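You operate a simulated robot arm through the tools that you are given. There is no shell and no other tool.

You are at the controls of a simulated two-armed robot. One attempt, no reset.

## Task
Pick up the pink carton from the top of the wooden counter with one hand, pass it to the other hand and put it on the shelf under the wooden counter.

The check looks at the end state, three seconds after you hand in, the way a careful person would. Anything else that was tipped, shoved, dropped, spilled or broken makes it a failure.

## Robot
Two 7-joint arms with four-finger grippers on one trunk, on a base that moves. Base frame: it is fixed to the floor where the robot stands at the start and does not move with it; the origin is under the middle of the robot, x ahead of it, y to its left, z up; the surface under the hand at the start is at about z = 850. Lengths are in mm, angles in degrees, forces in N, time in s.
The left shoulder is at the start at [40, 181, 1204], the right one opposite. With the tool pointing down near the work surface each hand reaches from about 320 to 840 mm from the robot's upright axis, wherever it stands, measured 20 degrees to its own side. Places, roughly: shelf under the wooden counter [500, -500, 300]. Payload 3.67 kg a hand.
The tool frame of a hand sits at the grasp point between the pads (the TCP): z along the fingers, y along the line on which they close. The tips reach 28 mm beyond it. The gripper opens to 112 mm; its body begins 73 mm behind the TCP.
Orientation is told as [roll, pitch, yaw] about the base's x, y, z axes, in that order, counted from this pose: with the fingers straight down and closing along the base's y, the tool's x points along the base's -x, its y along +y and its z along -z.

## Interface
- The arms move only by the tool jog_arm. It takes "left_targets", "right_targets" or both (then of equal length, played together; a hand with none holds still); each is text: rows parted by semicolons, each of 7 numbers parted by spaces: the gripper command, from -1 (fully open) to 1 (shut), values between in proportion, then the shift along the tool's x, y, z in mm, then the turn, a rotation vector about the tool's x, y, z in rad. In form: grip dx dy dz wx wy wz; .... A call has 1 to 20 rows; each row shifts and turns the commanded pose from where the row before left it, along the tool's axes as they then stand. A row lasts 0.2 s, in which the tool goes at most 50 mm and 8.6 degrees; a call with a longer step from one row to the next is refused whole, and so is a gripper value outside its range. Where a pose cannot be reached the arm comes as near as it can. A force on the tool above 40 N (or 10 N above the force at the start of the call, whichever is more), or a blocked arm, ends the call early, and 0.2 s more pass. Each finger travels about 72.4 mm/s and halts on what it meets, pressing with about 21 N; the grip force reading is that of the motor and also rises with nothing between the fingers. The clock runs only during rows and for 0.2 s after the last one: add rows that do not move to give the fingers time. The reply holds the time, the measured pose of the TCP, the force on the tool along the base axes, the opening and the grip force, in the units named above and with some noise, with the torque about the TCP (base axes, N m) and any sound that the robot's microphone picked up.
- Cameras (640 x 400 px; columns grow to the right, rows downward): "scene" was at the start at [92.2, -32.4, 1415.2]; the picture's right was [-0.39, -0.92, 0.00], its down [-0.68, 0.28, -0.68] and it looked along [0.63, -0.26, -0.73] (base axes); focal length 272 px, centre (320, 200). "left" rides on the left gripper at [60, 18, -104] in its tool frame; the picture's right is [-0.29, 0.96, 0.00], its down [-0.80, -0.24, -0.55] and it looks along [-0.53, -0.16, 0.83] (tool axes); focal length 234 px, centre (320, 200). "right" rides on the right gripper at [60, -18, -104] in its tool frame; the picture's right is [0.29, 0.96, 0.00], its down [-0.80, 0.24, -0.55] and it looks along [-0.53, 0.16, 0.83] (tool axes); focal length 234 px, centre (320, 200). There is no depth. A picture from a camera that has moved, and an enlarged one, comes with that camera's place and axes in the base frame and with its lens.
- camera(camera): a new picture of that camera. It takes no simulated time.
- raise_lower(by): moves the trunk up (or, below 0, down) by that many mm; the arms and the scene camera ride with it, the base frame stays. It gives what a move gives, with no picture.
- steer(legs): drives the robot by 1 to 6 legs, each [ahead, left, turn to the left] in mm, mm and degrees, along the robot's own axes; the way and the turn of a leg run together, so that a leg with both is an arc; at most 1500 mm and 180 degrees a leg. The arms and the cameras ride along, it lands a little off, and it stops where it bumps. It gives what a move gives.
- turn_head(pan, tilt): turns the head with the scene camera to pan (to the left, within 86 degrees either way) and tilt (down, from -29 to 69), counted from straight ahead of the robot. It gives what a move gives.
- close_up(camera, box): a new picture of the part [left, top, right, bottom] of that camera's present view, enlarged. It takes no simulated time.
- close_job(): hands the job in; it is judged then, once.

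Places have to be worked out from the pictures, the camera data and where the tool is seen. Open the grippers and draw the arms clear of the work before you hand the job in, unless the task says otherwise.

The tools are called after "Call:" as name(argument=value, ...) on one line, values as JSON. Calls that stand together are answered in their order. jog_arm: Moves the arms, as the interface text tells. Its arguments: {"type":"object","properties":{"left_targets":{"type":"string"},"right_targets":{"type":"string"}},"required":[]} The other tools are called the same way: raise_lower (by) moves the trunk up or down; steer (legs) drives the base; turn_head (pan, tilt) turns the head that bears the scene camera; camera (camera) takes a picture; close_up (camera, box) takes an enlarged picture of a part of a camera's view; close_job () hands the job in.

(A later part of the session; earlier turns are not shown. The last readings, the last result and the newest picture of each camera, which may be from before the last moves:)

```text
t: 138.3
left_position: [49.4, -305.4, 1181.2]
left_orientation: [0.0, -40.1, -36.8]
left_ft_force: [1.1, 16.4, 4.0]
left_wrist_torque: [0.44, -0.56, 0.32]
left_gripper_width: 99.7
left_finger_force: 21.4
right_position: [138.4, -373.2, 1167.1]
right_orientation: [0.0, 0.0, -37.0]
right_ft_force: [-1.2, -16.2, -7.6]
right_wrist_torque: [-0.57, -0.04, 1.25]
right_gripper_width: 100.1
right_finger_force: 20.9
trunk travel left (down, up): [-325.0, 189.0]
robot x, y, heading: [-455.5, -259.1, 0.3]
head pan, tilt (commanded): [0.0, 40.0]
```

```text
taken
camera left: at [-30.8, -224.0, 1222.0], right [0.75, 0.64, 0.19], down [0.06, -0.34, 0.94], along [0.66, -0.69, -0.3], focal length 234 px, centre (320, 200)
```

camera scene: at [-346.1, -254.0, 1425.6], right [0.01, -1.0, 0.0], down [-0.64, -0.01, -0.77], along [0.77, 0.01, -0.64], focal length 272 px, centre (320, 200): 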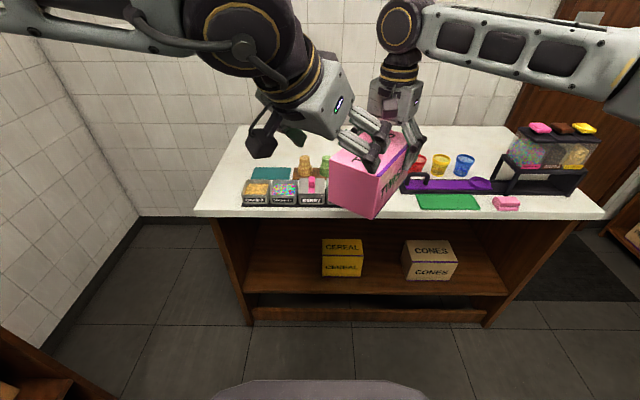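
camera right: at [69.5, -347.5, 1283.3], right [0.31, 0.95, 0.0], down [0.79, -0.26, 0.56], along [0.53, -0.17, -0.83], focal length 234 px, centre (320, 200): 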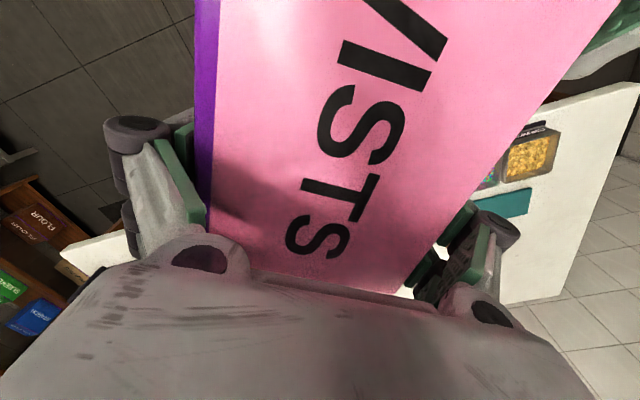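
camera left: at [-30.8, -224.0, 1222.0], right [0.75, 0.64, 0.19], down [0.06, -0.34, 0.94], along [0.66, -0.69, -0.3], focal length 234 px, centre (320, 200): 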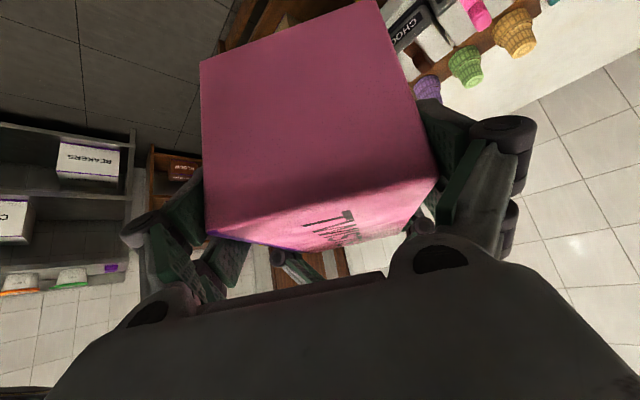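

Both hands hold the carton (left 99.7 mm, 21 N), with ~14 N sideways tension. I relax it by moving the left hand 1 mm in the push direction before releasing the right.

Call:
jog_arm(left_targets="1 0 1 0 0 0 0; 1 0 0 0 0 0 0", right_targets="1 0 0 0 0 0 0; 1 0 0 0 0 0 0")

```text
t: 138.9
left_position: [50.3, -303.6, 1181.5]
left_orientation: [-0.1, -40.0, -36.9]
left_ft_force: [4.4, 12.5, 5.2]
left_wrist_torque: [0.35, -0.44, 0.91]
left_gripper_width: 99.9
left_finger_force: 21.0
right_position: [138.5, -371.3, 1167.1]
right_orientation: [0.1, 0.0, -36.9]
right_ft_force: [-4.3, -12.7, -8.6]
right_wrist_torque: [-0.65, -0.17, 0.51]
right_gripper_width: 100.0
right_finger_force: 21.1
trunk travel left (down, up): [-325.0, 189.0]
robot x, y, heading: [-448.2, -256.7, 0.3]
head pan, tilt (commanded): [0.0, 40.0]
```

Call:
jog_arm(left_targets="1 0 2 0 0 0 0; 1 0 0 0 0 0 0", right_targets="1 0 0 0 0 0 0; 1 0 0 0 0 0 0")

```text
t: 139.5
left_position: [49.2, -302.8, 1180.1]
left_orientation: [-0.1, -40.0, -36.9]
left_ft_force: [-3.3, 4.9, 7.4]
left_wrist_torque: [-0.12, -0.49, 0.42]
left_gripper_width: 99.9
left_finger_force: 20.7
right_position: [138.4, -371.3, 1166.6]
right_orientation: [0.3, 0.1, -37.0]
right_ft_force: [3.8, -4.5, -10.0]
right_wrist_torque: [-0.41, -0.24, -0.24]
right_gripper_width: 99.8
right_finger_force: 21.0
trunk travel left (down, up): [-325.0, 189.0]
robot x, y, heading: [-450.9, -251.7, 0.4]
head pan, tilt (commanded): [0.0, 40.0]
```

Tension is now small. I open the right gripper while the left holds the carton.

Call:
jog_arm(left_targets="1 0 0 0 0 0 0; 1 0 0 0 0 0 0; 1 0 0 0 0 0 0", right_targets="-1 0 0 0 0 0 0; -1 0 0 0 0 0 0; -1 0 0 0 0 0 0")

Call:
camera(camera="right")

Call:
close_up(camera="scene", box=[280, 70, 460, 230])

```text
t: 140.3
left_position: [49.7, -302.9, 1180.0]
left_orientation: [0.0, -39.9, -36.9]
left_ft_force: [-0.6, 1.3, 0.4]
left_wrist_torque: [0.11, 0.09, -0.01]
left_gripper_width: 99.8
left_finger_force: 21.4
right_position: [137.8, -371.7, 1167.2]
right_orientation: [0.2, 0.0, -36.9]
right_ft_force: [0.4, 1.2, 0.7]
right_wrist_torque: [-0.01, 0.0, 0.03]
right_gripper_width: 112.1
right_finger_force: 0.1
trunk travel left (down, up): [-325.0, 189.0]
robot x, y, heading: [-450.3, -255.7, 0.7]
head pan, tilt (commanded): [0.0, 40.0]
```

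```text
taken
camera right: at [80.9, -350.8, 1270.6], right [0.35, 0.94, 0.0], down [0.78, -0.29, 0.56], along [0.52, -0.19, -0.83], focal length 234 px, centre (320, 200)
```

right: 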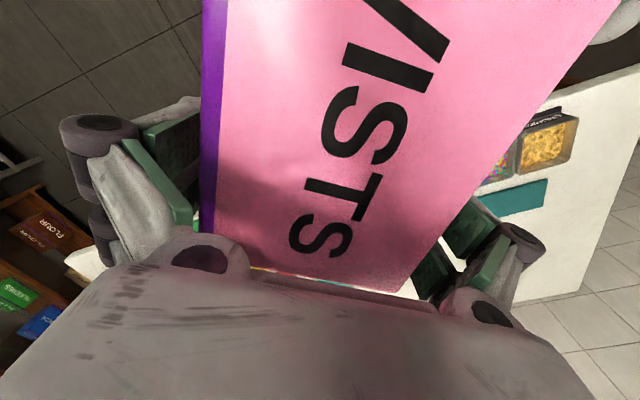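

```text
2.50 times, centred on (370, 150) of scene
camera zoom: at [-345.4, -254.9, 1425.5], right [0.01, -1.0, 0.0], down [-0.64, -0.01, -0.77], along [0.77, 0.01, -0.64], focal length 680 px, centre (195, 325)
```

zoom: 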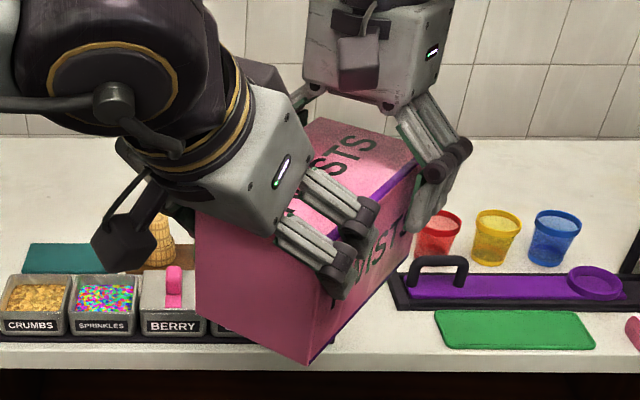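

The right gripper is open and the carton stays in the left hand. I lift the right hand straight up, slowly at first.

Call:
jog_arm(left_targets="1 0 0 0 0 0 0; 1 0 0 0 0 0 0; 1 0 0 0 0 0 0; 1 0 0 0 0 0 0; 1 0 0 0 0 0 0; 1 0 0 0 0 0 0; 1 0 0 0 0 0 0; 1 0 0 0 0 0 0", right_targets="-1 0 0 -8 0 0 0; -1 0 0 -12 0 0 0; -1 0 0 -15 0 0 0; -1 0 0 -20 0 0 0; -1 0 0 -25 0 0 0; -1 0 0 -25 0 0 0; -1 0 0 -25 0 0 0; -1 0 0 0 0 0 0")

Call:
camera(camera="scene")

```text
t: 142.1
left_position: [50.3, -303.1, 1179.5]
left_orientation: [-0.1, -39.9, -36.8]
left_ft_force: [-0.7, -0.4, -2.5]
left_wrist_torque: [0.08, 0.15, 0.01]
left_gripper_width: 100.0
left_finger_force: 21.1
right_position: [126.9, -396.0, 1262.0]
right_orientation: [0.1, 0.1, -37.1]
right_ft_force: [-0.3, -0.2, 0.1]
right_wrist_torque: [-0.03, 0.01, -0.02]
right_gripper_width: 112.0
right_finger_force: 0.0
right hand out of reach, approached as far as the arm can: row 2, 4, 5, 6, 7
trunk travel left (down, up): [-325.0, 189.0]
robot x, y, heading: [-452.7, -252.5, 0.5]
head pan, tilt (commanded): [0.0, 40.0]
```

```text
taken
camera scene: at [-345.0, -254.8, 1425.5], right [0.01, -1.0, 0.0], down [-0.64, -0.01, -0.77], along [0.77, 0.01, -0.64], focal length 272 px, centre (320, 200)
```

scene: 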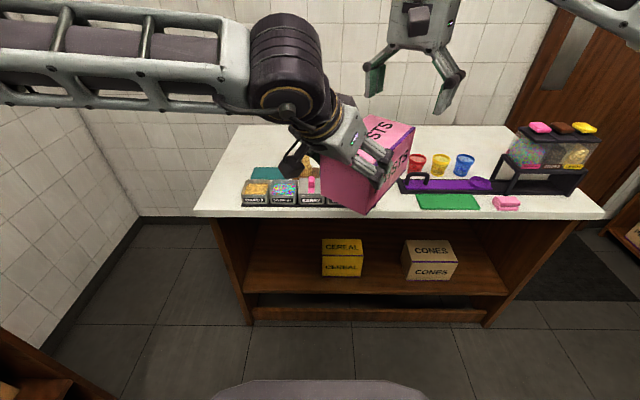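

The right hand is clear above, and the left carries the carton (-2.5 N). I move the right hand away to the right side.

Call:
jog_arm(left_targets="1 0 0 0 0 0 0; 1 0 0 0 0 0 0; 1 0 0 0 0 0 0; 1 0 0 0 0 0 0; 1 0 0 0 0 0 0; 1 0 0 0 0 0 0; 1 0 0 0 0 0 0; 1 0 0 0 0 0 0; 1 0 0 0 0 0 0; 1 0 0 0 0 0 0", right_targets="-1 -7.3 -33.2 0 0 0 0; -1 -7.3 -33.2 0 0 0 0; -1 -7.3 -33.2 0 0 0 0; -1 -7.3 -33.2 10 0 0 0; -1 -7.3 -33.2 15 0 0 0; -1 -7.3 -33.2 15 0 0 0; -1 -7.3 -33.2 20 0 0 0; -1 -7.3 -33.2 20 0 0 0; -1 -7.3 -33.2 20 0 0 0; -1 0 0 0 0 0 0")

Call:
camera(camera="scene")

Call:
camera(camera="left")

```text
t: 144.3
left_position: [50.5, -302.3, 1180.6]
left_orientation: [-0.1, -40.0, -36.8]
left_ft_force: [-1.3, -0.1, -3.7]
left_wrist_torque: [0.05, 0.12, 0.0]
left_gripper_width: 100.1
left_finger_force: 20.4
right_position: [-2.2, -674.5, 1161.2]
right_orientation: [-0.1, 0.0, -36.9]
right_ft_force: [-0.1, 1.1, -0.1]
right_wrist_torque: [-0.04, 0.0, -0.04]
right_gripper_width: 111.7
right_finger_force: 0.0
trunk travel left (down, up): [-325.0, 189.0]
robot x, y, heading: [-451.3, -253.9, 0.6]
head pan, tilt (commanded): [0.0, 40.0]
```

```text
taken
camera scene: at [-344.9, -253.8, 1425.5], right [0.01, -1.0, 0.0], down [-0.64, -0.01, -0.77], along [0.77, 0.01, -0.64], focal length 272 px, centre (320, 200)
```

scene: 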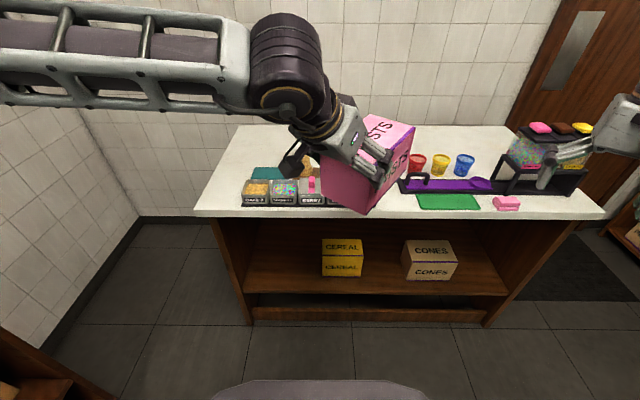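

```text
taken
camera left: at [-29.2, -220.8, 1221.4], right [0.75, 0.63, 0.18], down [0.06, -0.34, 0.94], along [0.66, -0.69, -0.3], focal length 234 px, centre (320, 200)
```

left: 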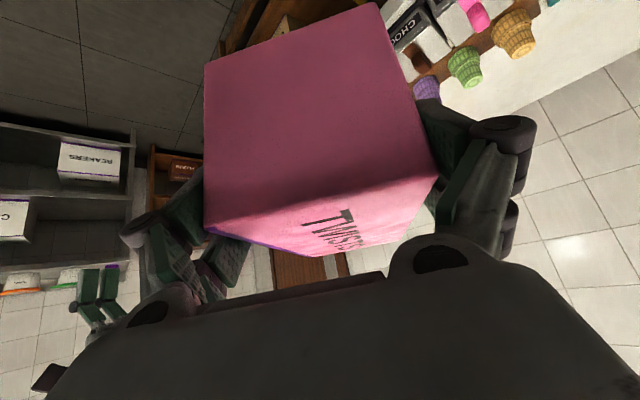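

The handover is complete: the left hand alone holds the carton firmly and level. I retrace the rehearsed left-arm path, first back and up away from the cross-body limit.

Call:
jog_arm(left_targets="1 10.7 16.3 -18.6 0 0 0; 1 10.7 16.3 -18.6 0 0 0; 1 10.7 16.3 -18.6 0 0 0; 1 10.7 16.3 -18.6 0 0 0; 1 10.7 16.3 -18.6 0 0 0; 1 10.7 16.3 -18.6 0 0 0; 1 10.7 16.3 -18.6 0 0 0; 1 10.7 16.3 -18.6 0 0 0; 1 0 0 0 0 0 0")

Call:
camera(camera="scene")

```text
t: 146.3
left_position: [-3.4, -102.0, 1240.0]
left_orientation: [0.0, -39.9, -36.9]
left_ft_force: [-0.8, -0.6, -2.7]
left_wrist_torque: [0.09, 0.16, -0.03]
left_gripper_width: 99.8
left_finger_force: 20.7
right_position: [-2.2, -675.9, 1161.3]
right_orientation: [0.0, 0.0, -36.9]
right_ft_force: [0.7, 0.3, 0.2]
right_wrist_torque: [-0.04, 0.02, 0.02]
right_gripper_width: 112.1
right_finger_force: 0.1
trunk travel left (down, up): [-325.0, 189.0]
robot x, y, heading: [-448.4, -250.9, 0.6]
head pan, tilt (commanded): [0.0, 40.0]
```

```text
taken
camera scene: at [-345.1, -255.8, 1425.5], right [0.01, -1.0, 0.0], down [-0.64, -0.01, -0.77], along [0.77, 0.01, -0.64], focal length 272 px, centre (320, 200)
```

scene: 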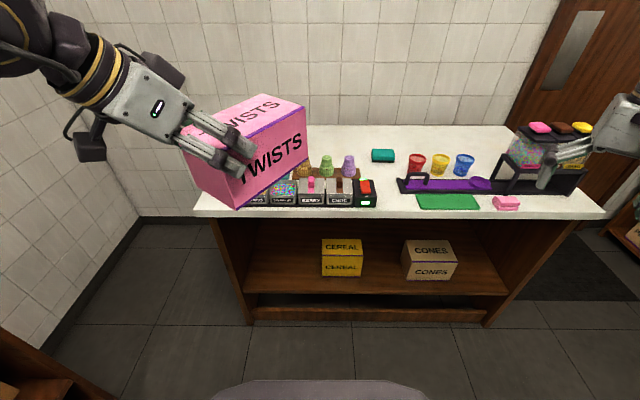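

Level and secure. I rotate back to yaw 0 and then reverse the earlier approach move outward.

Call:
jog_arm(left_targets="1 0 0 0 -0.083 0 -0.0988; 1 0 0 0 -0.083 0 -0.0988; 1 0 0 0 -0.083 0 -0.0988; 1 0 0 0 -0.083 0 -0.0988; 1 0 0 0 -0.083 0 -0.0988; 1 4.9 30.2 18.6 0 0 0; 1 4.9 30.2 18.6 0 0 0; 1 4.9 30.2 18.6 0 0 0; 1 4.9 30.2 18.6 0 0 0; 1 4.9 30.2 18.6 0 0 0; 1 0 0 0 0 0 0")

Call:
camera(camera="scene")

```text
t: 148.7
left_position: [40.0, 48.0, 1153.3]
left_orientation: [0.1, -40.0, 0.0]
left_ft_force: [0.0, -0.3, -3.1]
left_wrist_torque: [0.01, 0.21, 0.01]
left_gripper_width: 99.9
left_finger_force: 21.2
right_position: [-3.5, -674.5, 1160.9]
right_orientation: [0.0, -0.1, -36.9]
right_ft_force: [-0.2, -0.8, 0.1]
right_wrist_torque: [0.0, 0.01, -0.03]
right_gripper_width: 112.2
right_finger_force: 0.0
trunk travel left (down, up): [-325.0, 189.0]
robot x, y, heading: [-449.3, -253.8, 0.6]
head pan, tilt (commanded): [0.0, 40.0]
```

```text
taken
camera scene: at [-345.9, -255.8, 1425.6], right [0.01, -1.0, 0.0], down [-0.64, -0.01, -0.77], along [0.77, 0.01, -0.64], focal length 272 px, centre (320, 200)
```

scene: 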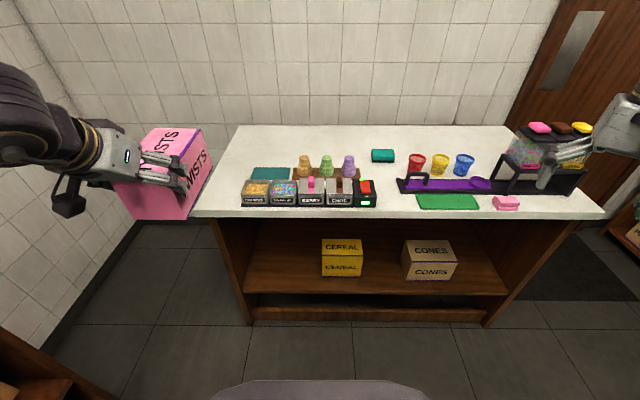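

Before backing up a little more I check the space behind-left and behind-right of the base.

Call:
turn_head(pan=-86, tilt=30)

Call:
camera(camera="scene")

Call:
turn_head(pan=86, tilt=40)

Call:
camera(camera="scene")

```text
t: 150.3
left_position: [40.3, 48.0, 1153.2]
left_orientation: [0.0, -40.0, -0.1]
left_ft_force: [0.7, 0.0, -2.8]
left_wrist_torque: [0.04, 0.21, 0.0]
left_gripper_width: 100.0
left_finger_force: 21.3
right_position: [-4.2, -675.2, 1161.1]
right_orientation: [0.0, 0.0, -36.9]
right_ft_force: [-0.3, -0.8, -0.4]
right_wrist_torque: [-0.02, 0.03, 0.01]
right_gripper_width: 111.9
right_finger_force: 0.0
trunk travel left (down, up): [-325.0, 189.0]
robot x, y, heading: [-450.8, -254.8, 0.5]
head pan, tilt (commanded): [-85.9, 30.0]
```

```text
taken
camera scene: at [-423.1, -345.9, 1440.9], right [-1.0, -0.08, 0.0], down [-0.04, 0.5, -0.87], along [0.07, -0.86, -0.5], focal length 272 px, centre (320, 200)
```

scene: 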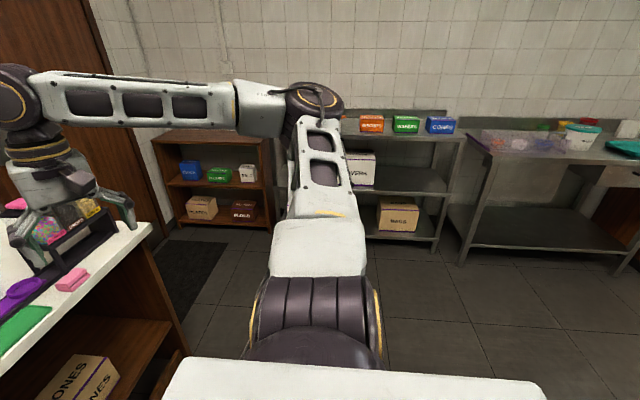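

```text
t: 152.9
left_position: [39.8, 49.6, 1153.7]
left_orientation: [0.0, -40.0, 0.0]
left_ft_force: [-0.7, -0.3, -3.2]
left_wrist_torque: [0.03, 0.17, 0.01]
left_gripper_width: 99.9
left_finger_force: 20.7
right_position: [-3.4, -674.6, 1160.8]
right_orientation: [0.0, 0.0, -36.9]
right_ft_force: [-0.2, 0.2, 0.3]
right_wrist_torque: [0.0, 0.0, -0.03]
right_gripper_width: 112.1
right_finger_force: 0.2
trunk travel left (down, up): [-325.0, 189.0]
robot x, y, heading: [-446.4, -254.9, 0.8]
head pan, tilt (commanded): [85.9, 40.0]
```

```text
taken
camera scene: at [-425.3, -170.8, 1425.5], right [1.0, -0.06, 0.0], down [-0.04, -0.64, -0.77], along [0.05, 0.76, -0.64], focal length 272 px, centre (320, 200)
```

scene: 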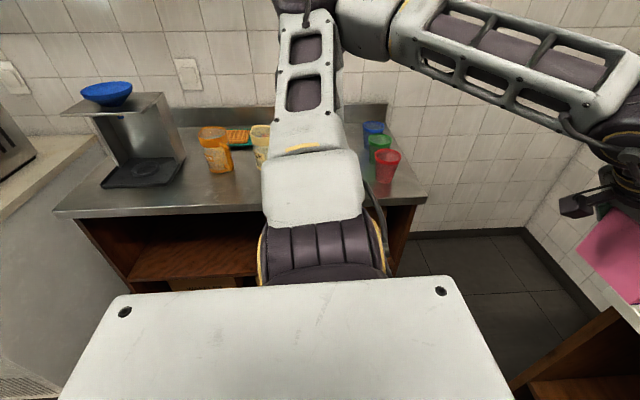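

Floor behind and to the right is free. I back up 125 mm and turn the robot 45° right.

Call:
steer(legs=[[-125, 0, 0], [0, 0, -45.5]])

Call:
turn_head(pan=45, tilt=38)

Call:
camera(camera="scene")

```text
t: 156.6
left_position: [-23.5, -403.6, 1152.6]
left_orientation: [0.1, -40.2, -46.7]
left_ft_force: [0.0, 0.5, -2.3]
left_wrist_torque: [0.11, 0.11, -0.02]
left_gripper_width: 99.8
left_finger_force: 20.6
right_position: [-579.4, -868.4, 1159.7]
right_orientation: [0.0, 0.0, -83.7]
right_ft_force: [-0.1, -0.5, -0.2]
right_wrist_torque: [-0.01, 0.02, 0.0]
right_gripper_width: 112.2
right_finger_force: 0.1
trunk travel left (down, up): [-325.0, 189.0]
robot x, y, heading: [-578.9, -257.2, -46.0]
head pan, tilt (commanded): [85.9, 40.0]
```

```text
t: 157.6
left_position: [-23.1, -403.1, 1154.2]
left_orientation: [0.1, -40.0, -46.7]
left_ft_force: [0.8, 0.3, -2.3]
left_wrist_torque: [0.13, 0.13, 0.0]
left_gripper_width: 100.0
left_finger_force: 20.8
right_position: [-578.9, -870.2, 1161.7]
right_orientation: [0.0, 0.0, -83.6]
right_ft_force: [-0.2, 0.2, 0.2]
right_wrist_torque: [0.0, 0.03, -0.02]
right_gripper_width: 111.9
right_finger_force: 0.1
trunk travel left (down, up): [-325.0, 189.0]
robot x, y, heading: [-581.3, -253.3, -45.9]
head pan, tilt (commanded): [45.0, 38.0]
```

```text
taken
camera scene: at [-481.0, -273.5, 1428.5], right [-0.02, -1.0, 0.0], down [-0.62, 0.01, -0.79], along [0.79, -0.01, -0.62], focal length 272 px, centre (320, 200)
```

scene: 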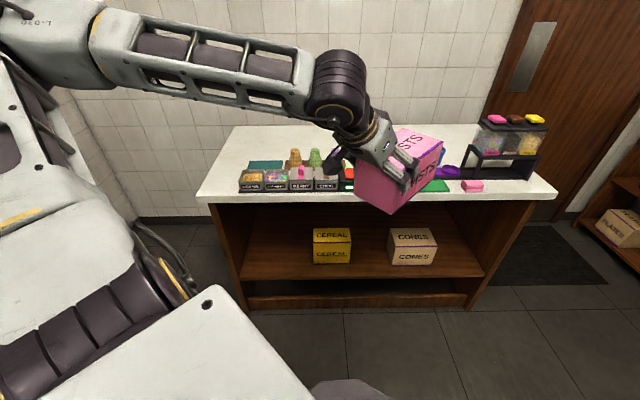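

Heading is -46°. I extend the left arm outward along the rehearsed path and turn the hand to world yaw 0, pointing at the shelf.

Call:
jog_arm(left_targets="1 0 40 0 0 0 0; 1 0 40 0 0 0 0; 1 0 40 0 0 0 0; 1 0 40 0 0 0 0; 1 0 40 0 0 0 0; 1 0 0 0 -0.0873 0 -0.104; 1 0 0 0 -0.0873 0 -0.104; 1 0 0 0 -0.0873 0 -0.104; 1 0 0 0 -0.0873 0 -0.104; 1 0 0 0 -0.0873 0 -0.104; 1 0 0 0 -0.0873 0 -0.104; 1 0 0 0 0 0 0")

Call:
camera(camera="scene")

```text
t: 160.2
left_position: [120.0, -263.3, 1153.3]
left_orientation: [0.1, -39.9, 0.2]
left_ft_force: [-0.6, 0.0, -2.7]
left_wrist_torque: [0.0, 0.18, -0.01]
left_gripper_width: 100.0
left_finger_force: 20.9
right_position: [-578.5, -868.7, 1162.1]
right_orientation: [0.1, 0.0, -83.6]
right_ft_force: [0.1, 0.6, 0.1]
right_wrist_torque: [0.02, -0.02, -0.02]
right_gripper_width: 112.1
right_finger_force: 0.1
trunk travel left (down, up): [-325.0, 189.0]
robot x, y, heading: [-578.1, -257.1, -46.1]
head pan, tilt (commanded): [45.0, 38.0]
```

```text
taken
camera scene: at [-481.1, -273.0, 1428.5], right [-0.02, -1.0, 0.0], down [-0.62, 0.01, -0.79], along [0.79, -0.01, -0.62], focal length 272 px, centre (320, 200)
```

scene: 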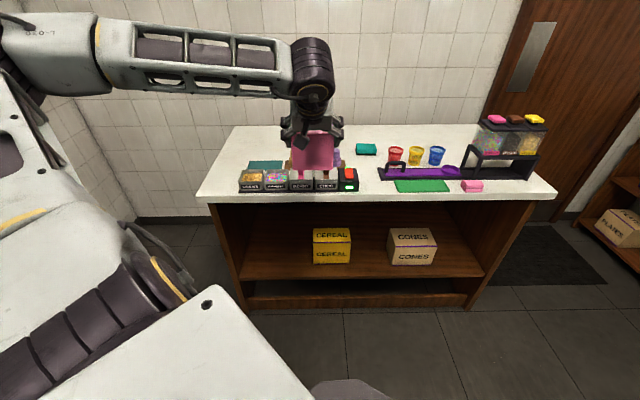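

Pose reached exactly. I now shift the whole robot 181 mm toward +y so the carton lines up with the free left bay (TCP y ≈ -82).

Call:
steer(legs=[[-130, 126, 0]])

Call:
camera(camera="scene")

```text
t: 161.7
left_position: [119.5, -86.4, 1153.1]
left_orientation: [0.1, -40.1, 0.0]
left_ft_force: [-0.4, -0.5, -2.6]
left_wrist_torque: [0.01, 0.18, -0.02]
left_gripper_width: 99.7
left_finger_force: 21.0
right_position: [-582.3, -689.2, 1161.9]
right_orientation: [0.0, 0.1, -83.5]
right_ft_force: [0.0, -0.6, 0.4]
right_wrist_torque: [0.04, -0.01, 0.02]
right_gripper_width: 112.1
right_finger_force: 0.0
trunk travel left (down, up): [-325.0, 189.0]
robot x, y, heading: [-578.9, -72.7, -46.1]
head pan, tilt (commanded): [45.0, 38.0]
```

```text
taken
camera scene: at [-483.1, -94.7, 1428.5], right [-0.02, -1.0, 0.0], down [-0.62, 0.01, -0.79], along [0.79, -0.01, -0.62], focal length 272 px, centre (320, 200)
```

scene: 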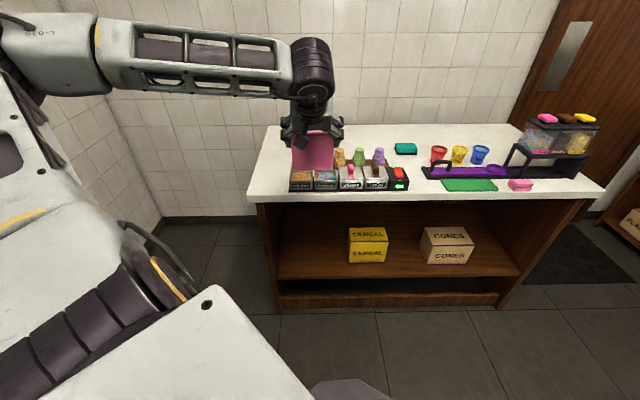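

Lined up at y ≈ -86. The carton's front (x ≈ 265) is close to the counter edge (≈ 285), so I back off 70 mm before lowering.

Call:
steer(legs=[[-48, -50, 0]])

Call:
raise_lower(by=-325)

Call:
camera(camera="scene")

```text
t: 162.8
left_position: [50.9, -84.8, 1152.4]
left_orientation: [0.1, -39.9, 0.1]
left_ft_force: [-0.3, 0.3, -3.3]
left_wrist_torque: [-0.04, 0.17, -0.01]
left_gripper_width: 100.2
left_finger_force: 21.1
right_position: [-648.0, -687.2, 1160.4]
right_orientation: [0.0, 0.0, -83.5]
right_ft_force: [-0.1, -0.7, 0.3]
right_wrist_torque: [0.02, -0.01, -0.01]
right_gripper_width: 111.9
right_finger_force: 0.1
trunk travel left (down, up): [-325.0, 189.0]
robot x, y, heading: [-651.3, -77.5, -45.9]
head pan, tilt (commanded): [45.0, 38.0]
```

```text
t: 166.0
left_position: [50.8, -85.0, 828.5]
left_orientation: [0.0, -39.9, 0.1]
left_ft_force: [0.1, 0.8, -3.8]
left_wrist_torque: [0.04, 0.2, 0.01]
left_gripper_width: 99.8
left_finger_force: 21.0
right_position: [-649.6, -688.0, 838.4]
right_orientation: [0.0, 0.0, -83.6]
right_ft_force: [-0.1, 0.3, -0.2]
right_wrist_torque: [0.01, -0.01, 0.01]
right_gripper_width: 112.0
right_finger_force: 0.0
trunk travel left (down, up): [0.0, 514.0]
robot x, y, heading: [-649.3, -77.0, -45.7]
head pan, tilt (commanded): [45.0, 38.0]
```

```text
taken
camera scene: at [-551.0, -92.5, 1105.1], right [-0.02, -1.0, 0.0], down [-0.62, 0.01, -0.79], along [0.79, -0.01, -0.62], focal length 272 px, centre (320, 200)
```

scene: 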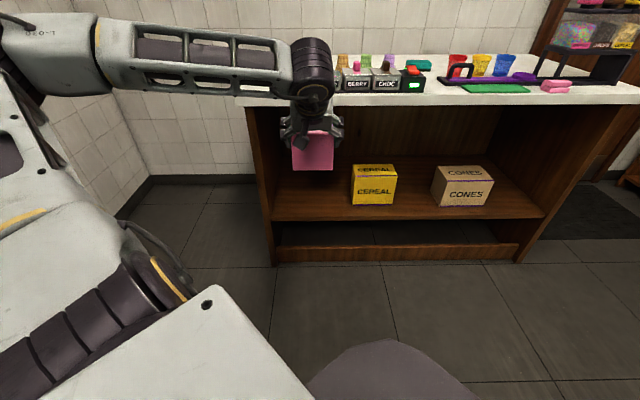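

Now I lower the left arm itself, in front of the shelf, by 360 mm in two stages.

Call:
jog_arm(left_targets="1 28.9 0 34.5 0 0 0; 1 28.9 0 34.5 0 0 0; 1 28.9 0 34.5 0 0 0; 1 28.9 0 34.5 0 0 0; 1 0 0 0 0 0 0")

Call:
jog_arm(left_targets="1 28.9 0 34.5 0 0 0; 1 28.9 0 34.5 0 0 0; 1 28.9 0 34.5 0 0 0; 1 28.9 0 34.5 0 0 0; 1 0 0 0 0 0 0")

Call:
camera(camera="scene")

Call:
camera(camera="left")

```text
t: 167.2
left_position: [49.1, -85.6, 650.7]
left_orientation: [0.1, -40.0, 0.1]
left_ft_force: [0.0, 0.0, -2.9]
left_wrist_torque: [-0.01, 0.19, 0.0]
left_gripper_width: 99.4
left_finger_force: 21.2
right_position: [-650.8, -688.2, 837.3]
right_orientation: [0.0, 0.0, -83.6]
right_ft_force: [-0.2, -0.4, 0.7]
right_wrist_torque: [0.01, 0.0, 0.01]
right_gripper_width: 112.0
right_finger_force: 0.0
trunk travel left (down, up): [0.0, 514.0]
robot x, y, heading: [-651.3, -73.2, -46.0]
head pan, tilt (commanded): [45.0, 38.0]
```

```text
t: 168.4
left_position: [47.6, -85.2, 472.5]
left_orientation: [0.1, -39.9, 0.1]
left_ft_force: [-0.2, 1.0, -3.3]
left_wrist_torque: [0.02, 0.2, 0.03]
left_gripper_width: 99.6
left_finger_force: 20.5
right_position: [-650.0, -688.3, 838.2]
right_orientation: [0.0, 0.0, -83.6]
right_ft_force: [-0.3, 0.1, 0.0]
right_wrist_torque: [-0.02, -0.01, -0.02]
right_gripper_width: 112.1
right_finger_force: 0.1
trunk travel left (down, up): [0.0, 514.0]
robot x, y, heading: [-652.2, -75.3, -45.9]
head pan, tilt (commanded): [45.0, 38.0]
```

```text
taken
camera scene: at [-551.5, -92.6, 1105.2], right [-0.02, -1.0, 0.0], down [-0.62, 0.01, -0.79], along [0.79, -0.01, -0.62], focal length 272 px, centre (320, 200)
```

scene: 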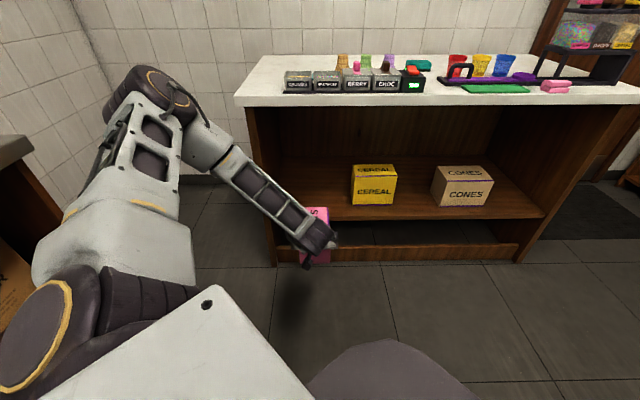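

```text
taken
camera left: at [-65.9, -68.1, 513.8], right [0.22, 0.96, 0.19], down [0.25, -0.24, 0.94], along [0.94, -0.16, -0.3], focal length 234 px, centre (320, 200)
```

left: 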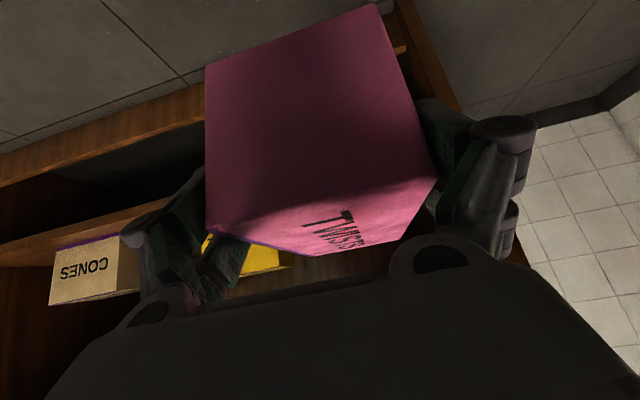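

Everything is smooth; carton bottom is at z ≈ 391, 60 mm above the shelf. I drive 200 mm toward the shelf (world +x) and check.

Call:
steer(legs=[[139.2, 143.6, 0]])

Call:
camera(camera="scene")

Call:
camera(camera="left")

```text
t: 170.0
left_position: [248.6, -84.0, 471.3]
left_orientation: [0.0, -40.0, -0.1]
left_ft_force: [0.4, 0.4, -2.7]
left_wrist_torque: [-0.02, 0.22, -0.01]
left_gripper_width: 100.0
left_finger_force: 21.3
right_position: [-448.5, -687.4, 837.6]
right_orientation: [-0.1, 0.0, -83.7]
right_ft_force: [0.4, 0.9, 0.1]
right_wrist_torque: [0.03, 0.01, -0.01]
right_gripper_width: 112.3
right_finger_force: 0.0
trunk travel left (down, up): [0.0, 514.0]
robot x, y, heading: [-451.1, -71.0, -46.1]
head pan, tilt (commanded): [45.0, 38.0]
```

```text
taken
camera scene: at [-349.0, -91.0, 1104.9], right [-0.02, -1.0, 0.0], down [-0.62, 0.01, -0.79], along [0.79, -0.02, -0.62], focal length 272 px, centre (320, 200)
```

scene: 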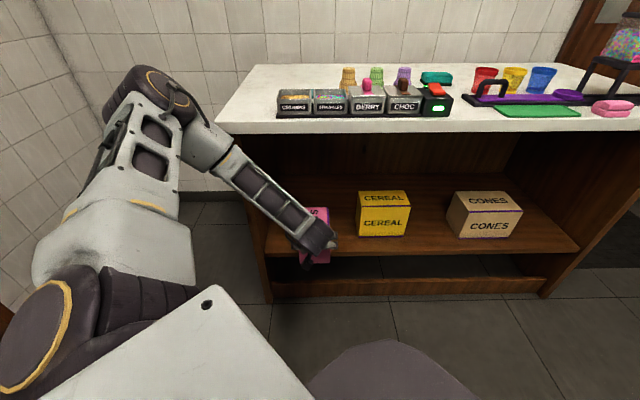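

```text
taken
camera left: at [135.6, -67.6, 513.1], right [0.22, 0.96, 0.19], down [0.26, -0.24, 0.94], along [0.94, -0.16, -0.3], focal length 234 px, centre (320, 200)
```

left: 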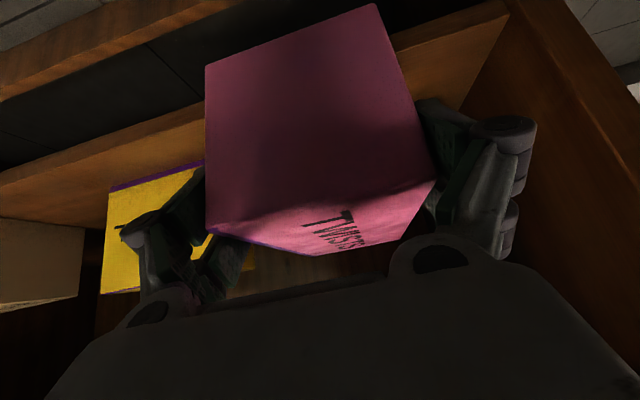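

The carton is entering the bay centrally, well clear of CEREAL and the side panel. I drive the remaining ~155 mm.

Call:
steer(legs=[[104, 108, 0]])

Call:
camera(camera="scene")

Call:
camera(camera="left")

```text
t: 171.5
left_position: [362.3, -81.3, 468.4]
left_orientation: [0.8, -38.3, -1.2]
left_ft_force: [0.5, -0.5, -3.7]
left_wrist_torque: [-0.05, 0.16, -0.07]
left_gripper_width: 99.8
left_finger_force: 21.0
right_position: [-316.6, -690.7, 837.3]
right_orientation: [0.5, 0.1, -83.4]
right_ft_force: [-0.7, -0.1, 0.4]
right_wrist_torque: [0.04, -0.01, 0.0]
right_gripper_width: 112.0
right_finger_force: 0.1
trunk travel left (down, up): [0.0, 514.0]
robot x, y, heading: [-311.7, -71.6, -45.8]
head pan, tilt (commanded): [45.0, 38.0]
stopped in leg 1: the robot was blocked; the commanded pose is now the measured one
```

```text
taken
camera scene: at [-221.4, -94.5, 1106.7], right [-0.02, -1.0, 0.0], down [-0.61, 0.01, -0.79], along [0.79, -0.01, -0.61], focal length 272 px, centre (320, 200)
```

scene: 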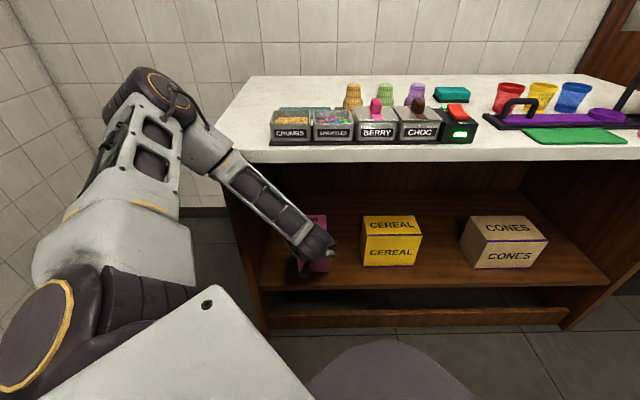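

```text
taken
camera left: at [250.2, -63.3, 513.6], right [0.24, 0.95, 0.19], down [0.28, -0.25, 0.93], along [0.93, -0.17, -0.33], focal length 234 px, centre (320, 200)
```

left: 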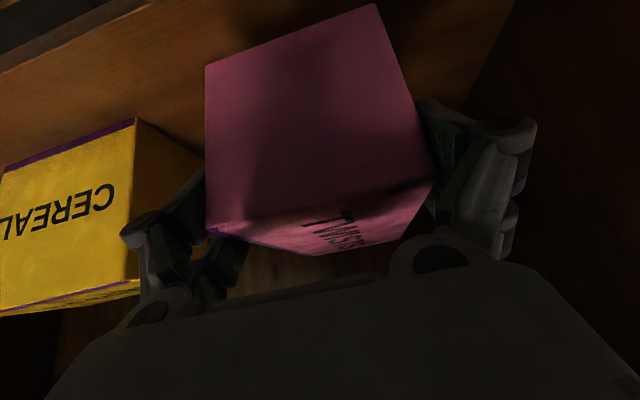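

The base reported being blocked at about 40 mm short of the target, with no force on the carton. I look closely at where the forearm/elbow is relative to the counter's left front corner.

Call:
close_up(camera="scene", box=[90, 50, 350, 300])

Call:
turn_head(pan=70, tilt=45)

Call:
camera(camera="scene")

```text
1.60 times, centred on (220, 175) of scene
camera zoom: at [-221.4, -94.5, 1106.7], right [-0.02, -1.0, 0.0], down [-0.61, 0.01, -0.79], along [0.79, -0.01, -0.61], focal length 435 px, centre (480, 240)
```

zoom: 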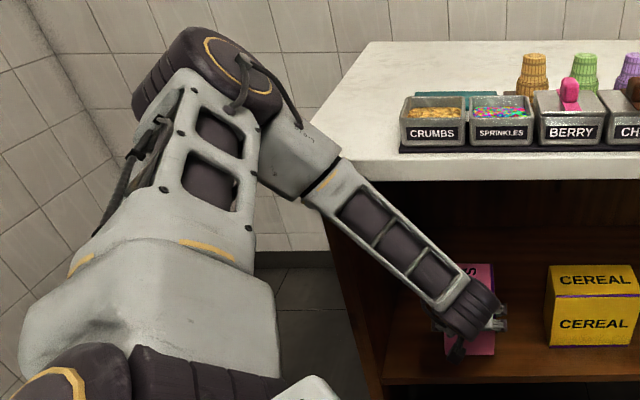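

```text
t: 172.4
left_position: [361.8, -79.9, 468.7]
left_orientation: [1.2, -38.4, -1.4]
left_ft_force: [0.6, -0.1, -3.1]
left_wrist_torque: [-0.02, 0.15, 0.04]
left_gripper_width: 99.8
left_finger_force: 20.8
right_position: [-317.5, -689.3, 836.2]
right_orientation: [0.6, -0.1, -83.6]
right_ft_force: [0.8, -0.4, 0.0]
right_wrist_torque: [-0.01, -0.02, -0.01]
right_gripper_width: 112.1
right_finger_force: 0.0
trunk travel left (down, up): [0.0, 514.0]
robot x, y, heading: [-307.2, -75.6, -45.9]
head pan, tilt (commanded): [70.0, 45.0]
```

```text
taken
camera scene: at [-233.9, -60.3, 1095.9], right [0.41, -0.91, 0.0], down [-0.64, -0.29, -0.72], along [0.65, 0.29, -0.7], focal length 272 px, centre (320, 200)
```

scene: 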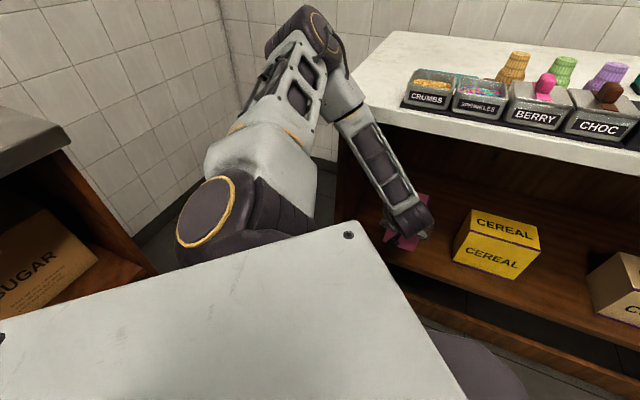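

I zoom in on the contact region from this new angle.

Call:
close_up(camera="scene", box=[250, 0, 470, 140])

Call:
close_up(camera="scene", box=[320, 100, 560, 290])

```text
2.86 times, centred on (360, 70) of scene
camera zoom: at [-233.9, -60.3, 1095.9], right [0.41, -0.91, 0.0], down [-0.64, -0.29, -0.72], along [0.65, 0.29, -0.7], focal length 777 px, centre (206, 571)
```

zoom: 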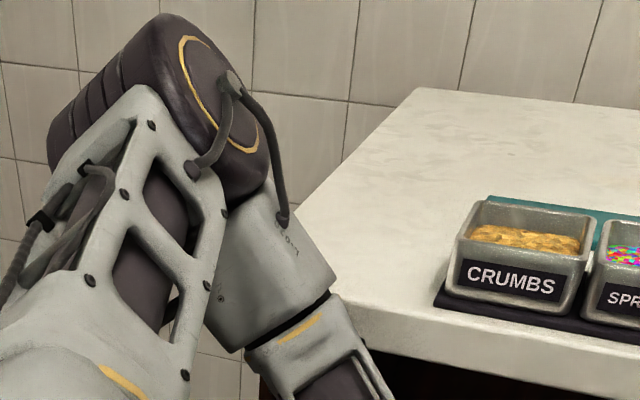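

```text
2.11 times, centred on (440, 195) of scene
camera zoom: at [-233.9, -60.3, 1095.9], right [0.41, -0.91, 0.0], down [-0.64, -0.29, -0.72], along [0.65, 0.29, -0.7], focal length 572 px, centre (67, 210)
```

zoom: 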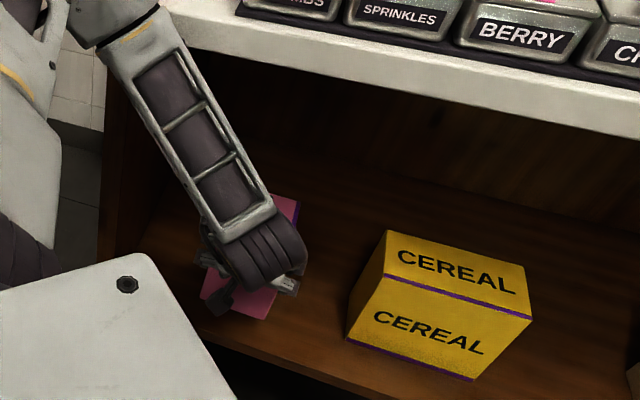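

The upper forearm is against the counter's front edge (about 40 mm short of goal). I back the robot off 140 mm; then I'll extend the arm and lower it, which moves the forearm away from the edge, before driving in again.

Call:
steer(legs=[[-97, -101, 0]])

Call:
turn_head(pan=45, tilt=38)

Call:
camera(camera="scene")

```text
t: 173.7
left_position: [225.3, -73.7, 461.6]
left_orientation: [1.1, -37.9, -0.9]
left_ft_force: [0.0, -0.3, -2.6]
left_wrist_torque: [0.0, 0.17, -0.02]
left_gripper_width: 100.0
left_finger_force: 20.7
right_position: [-447.5, -687.8, 837.1]
right_orientation: [0.2, 0.0, -83.3]
right_ft_force: [-0.4, -0.2, 0.3]
right_wrist_torque: [-0.02, -0.01, 0.01]
right_gripper_width: 111.9
right_finger_force: 0.1
trunk travel left (down, up): [0.0, 514.0]
robot x, y, heading: [-455.7, -74.9, -45.7]
head pan, tilt (commanded): [70.0, 45.0]
```

```text
t: 174.6
left_position: [224.4, -75.0, 459.8]
left_orientation: [1.0, -37.7, -1.1]
left_ft_force: [0.1, 0.2, -3.2]
left_wrist_torque: [0.03, 0.2, 0.02]
left_gripper_width: 100.1
left_finger_force: 20.9
right_position: [-446.6, -687.5, 837.5]
right_orientation: [0.0, 0.0, -83.4]
right_ft_force: [-0.1, -0.8, 0.5]
right_wrist_torque: [0.0, 0.0, 0.05]
right_gripper_width: 112.2
right_finger_force: 0.1
trunk travel left (down, up): [0.0, 514.0]
robot x, y, heading: [-451.6, -73.3, -45.8]
head pan, tilt (commanded): [45.0, 38.0]
```

```text
taken
camera scene: at [-351.3, -90.6, 1105.0], right [-0.01, -1.0, 0.0], down [-0.62, 0.01, -0.79], along [0.79, -0.01, -0.62], focal length 272 px, centre (320, 200)
```

scene: 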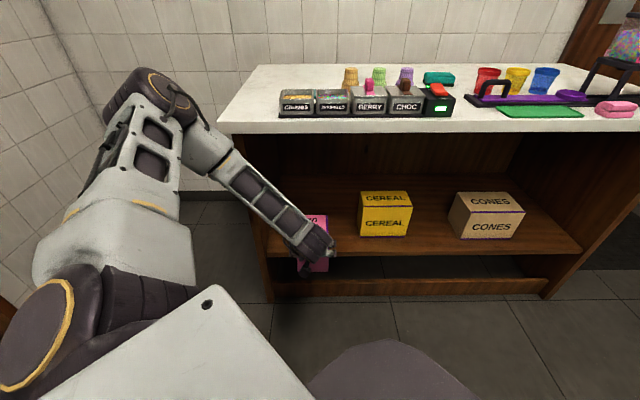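

Counter items are unmoved. I re-level the hand (pitch -40, yaw 0) and extend the arm 100 mm forward with the robot standing back.

Call:
jog_arm(left_targets="1 0 -3 0 0.0065 -0.038 -0.0134; 1 0 -3 0 0 0 0; 1 -19.2 0 16.1 0 0 0; 1 -19.2 0 16.1 0 0 0; 1 -19.2 0 16.1 0 0 0; 1 -19.2 0 16.1 0 0 0; 1 0 0 0 0 0 0")

Call:
camera(camera="scene")

```text
t: 176.2
left_position: [326.3, -80.7, 459.3]
left_orientation: [0.1, -39.9, 0.0]
left_ft_force: [0.7, -0.7, -2.9]
left_wrist_torque: [-0.04, 0.19, -0.01]
left_gripper_width: 99.8
left_finger_force: 20.8
right_position: [-447.1, -687.1, 837.0]
right_orientation: [0.1, 0.1, -83.3]
right_ft_force: [-0.9, 0.3, -0.4]
right_wrist_torque: [-0.05, -0.02, 0.03]
right_gripper_width: 112.4
right_finger_force: 0.0
trunk travel left (down, up): [0.0, 514.0]
robot x, y, heading: [-450.3, -74.9, -45.7]
head pan, tilt (commanded): [45.0, 38.0]
```

```text
taken
camera scene: at [-351.4, -90.6, 1105.1], right [-0.01, -1.0, 0.0], down [-0.62, 0.01, -0.79], along [0.79, -0.01, -0.62], focal length 272 px, centre (320, 200)
```

scene: 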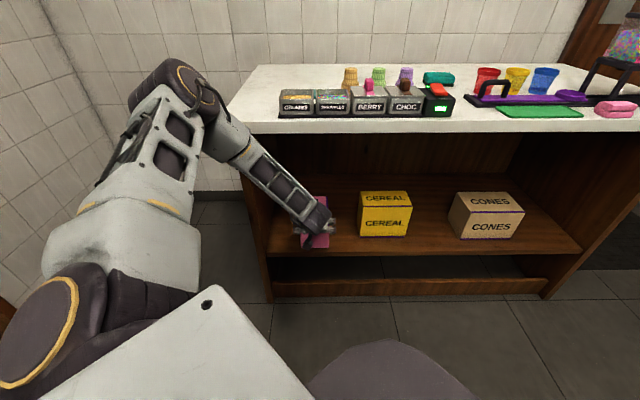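

Extension worked without limits. I extend another 45 mm and lower 30 mm, so the forearm slopes further away from the counter edge.

Call:
jog_arm(left_targets="1 -11.5 0 9.6 0 0 0; 1 -11.5 0 9.6 0 0 0; 1 -11.5 0 9.6 0 0 0; 1 6.4 0 7.7 0 0 0; 1 6.4 0 7.7 0 0 0; 1 6.4 0 7.7 0 0 0; 1 0 0 0 0 0 0")

Call:
camera(camera="scene")

Call:
camera(camera="left")

```text
t: 177.8
left_position: [370.3, -80.9, 429.3]
left_orientation: [0.1, -39.9, 0.1]
left_ft_force: [-0.6, 0.1, -2.2]
left_wrist_torque: [0.03, 0.17, 0.02]
left_gripper_width: 99.9
left_finger_force: 20.6
right_position: [-445.3, -688.0, 835.9]
right_orientation: [0.0, -0.1, -83.3]
right_ft_force: [0.3, 0.4, 0.3]
right_wrist_torque: [0.0, 0.0, -0.02]
right_gripper_width: 111.9
right_finger_force: 0.1
trunk travel left (down, up): [0.0, 514.0]
robot x, y, heading: [-450.6, -73.3, -45.9]
head pan, tilt (commanded): [45.0, 38.0]
```

```text
taken
camera scene: at [-351.1, -90.3, 1105.1], right [-0.01, -1.0, 0.0], down [-0.62, 0.01, -0.79], along [0.79, -0.01, -0.62], focal length 272 px, centre (320, 200)
```

scene: 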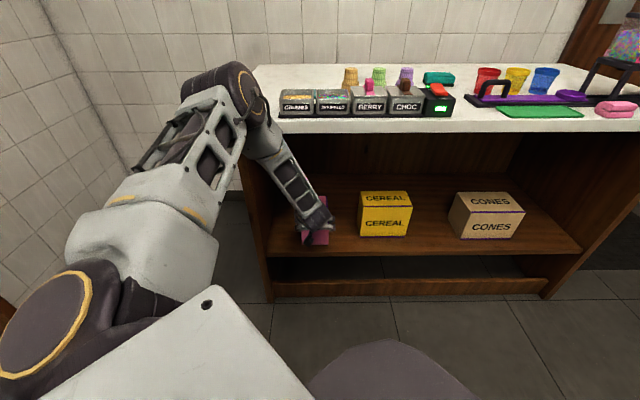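

```text
taken
camera left: at [256.9, -63.1, 470.7], right [0.22, 0.96, 0.18], down [0.26, -0.24, 0.94], along [0.94, -0.16, -0.3], focal length 234 px, centre (320, 200)
```

left: 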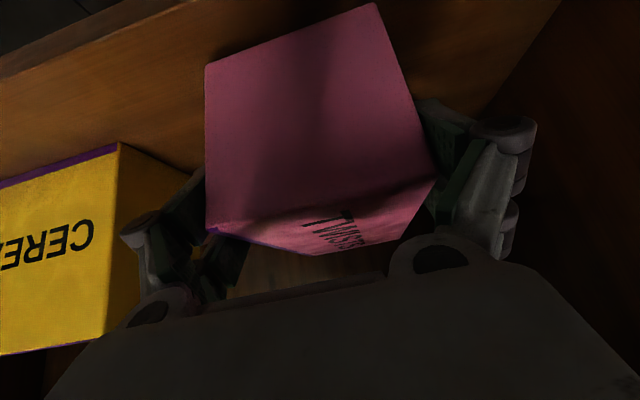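

Now the forearm clears the edge by ~140 mm. I extend the last 30 mm to TCP x ≈ 400 and lower 8 mm.

Call:
jog_arm(left_targets="1 -11.5 0 9.6 0 0 0; 1 -11.5 0 9.6 0 0 0; 1 5.1 0 6.1 0 0 0; 1 0 0 0 0 0 0")

Call:
camera(camera="left")

Call:
close_up(camera="scene", box=[230, 160, 430, 290])

```text
t: 178.8
left_position: [394.5, -77.0, 437.3]
left_orientation: [-0.1, -40.0, 0.0]
left_ft_force: [-0.5, 0.2, -2.6]
left_wrist_torque: [0.01, 0.14, 0.01]
left_gripper_width: 100.0
left_finger_force: 21.7
left hand out of reach, approached as far as the arm can: row 1, 2, 3
right_position: [-446.2, -687.2, 836.1]
right_orientation: [0.1, 0.0, -83.2]
right_ft_force: [0.2, -0.3, 0.5]
right_wrist_torque: [-0.01, -0.01, 0.01]
right_gripper_width: 112.1
right_finger_force: 0.0
trunk travel left (down, up): [0.0, 514.0]
robot x, y, heading: [-455.0, -74.6, -45.6]
head pan, tilt (commanded): [45.0, 38.0]
```

```text
taken
camera left: at [280.7, -60.1, 478.8], right [0.22, 0.96, 0.18], down [0.26, -0.24, 0.94], along [0.94, -0.16, -0.3], focal length 234 px, centre (320, 200)
```

left: 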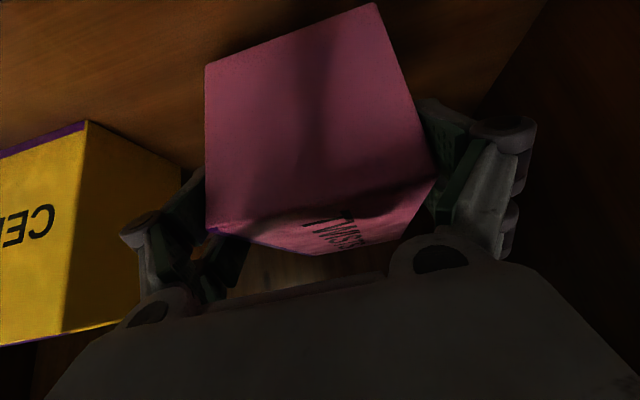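

```text
3.08 times, centred on (330, 225) of scene
camera zoom: at [-351.3, -90.7, 1105.1], right [-0.01, -1.0, 0.0], down [-0.62, 0.01, -0.79], along [0.79, -0.01, -0.62], focal length 836 px, centre (289, 123)
```

zoom: 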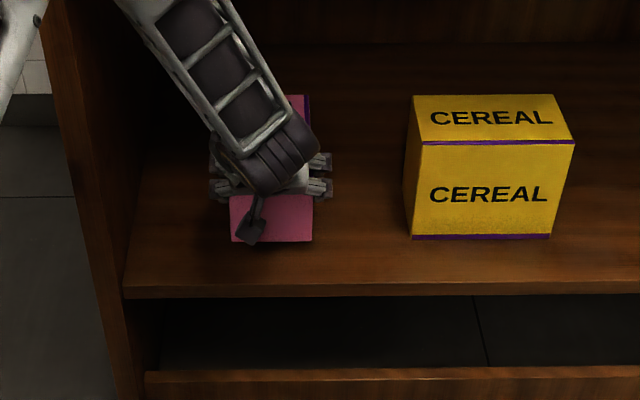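

The arm is at its stretch limit here, so I retract 40 mm, then lower, and will make up the distance by driving.

Call:
jog_arm(left_targets="1 15.3 -2 -12.9 0 0 0; 1 15.3 -2 -12.9 0 0 0; 1 5.1 0 6.1 0 0 0; 1 5.1 0 6.1 0 0 0; 1 0 0 0 0 0 0")

```text
t: 180.0
left_position: [353.4, -78.0, 422.7]
left_orientation: [0.0, -39.9, 0.0]
left_ft_force: [0.2, 0.6, -3.4]
left_wrist_torque: [0.02, 0.17, 0.04]
left_gripper_width: 99.9
left_finger_force: 21.4
right_position: [-446.8, -686.9, 837.4]
right_orientation: [0.0, 0.0, -83.1]
right_ft_force: [0.0, -0.1, 0.5]
right_wrist_torque: [0.01, 0.05, 0.02]
right_gripper_width: 112.2
right_finger_force: 0.2
trunk travel left (down, up): [0.0, 514.0]
robot x, y, heading: [-451.9, -72.5, -45.8]
head pan, tilt (commanded): [45.0, 38.0]
```

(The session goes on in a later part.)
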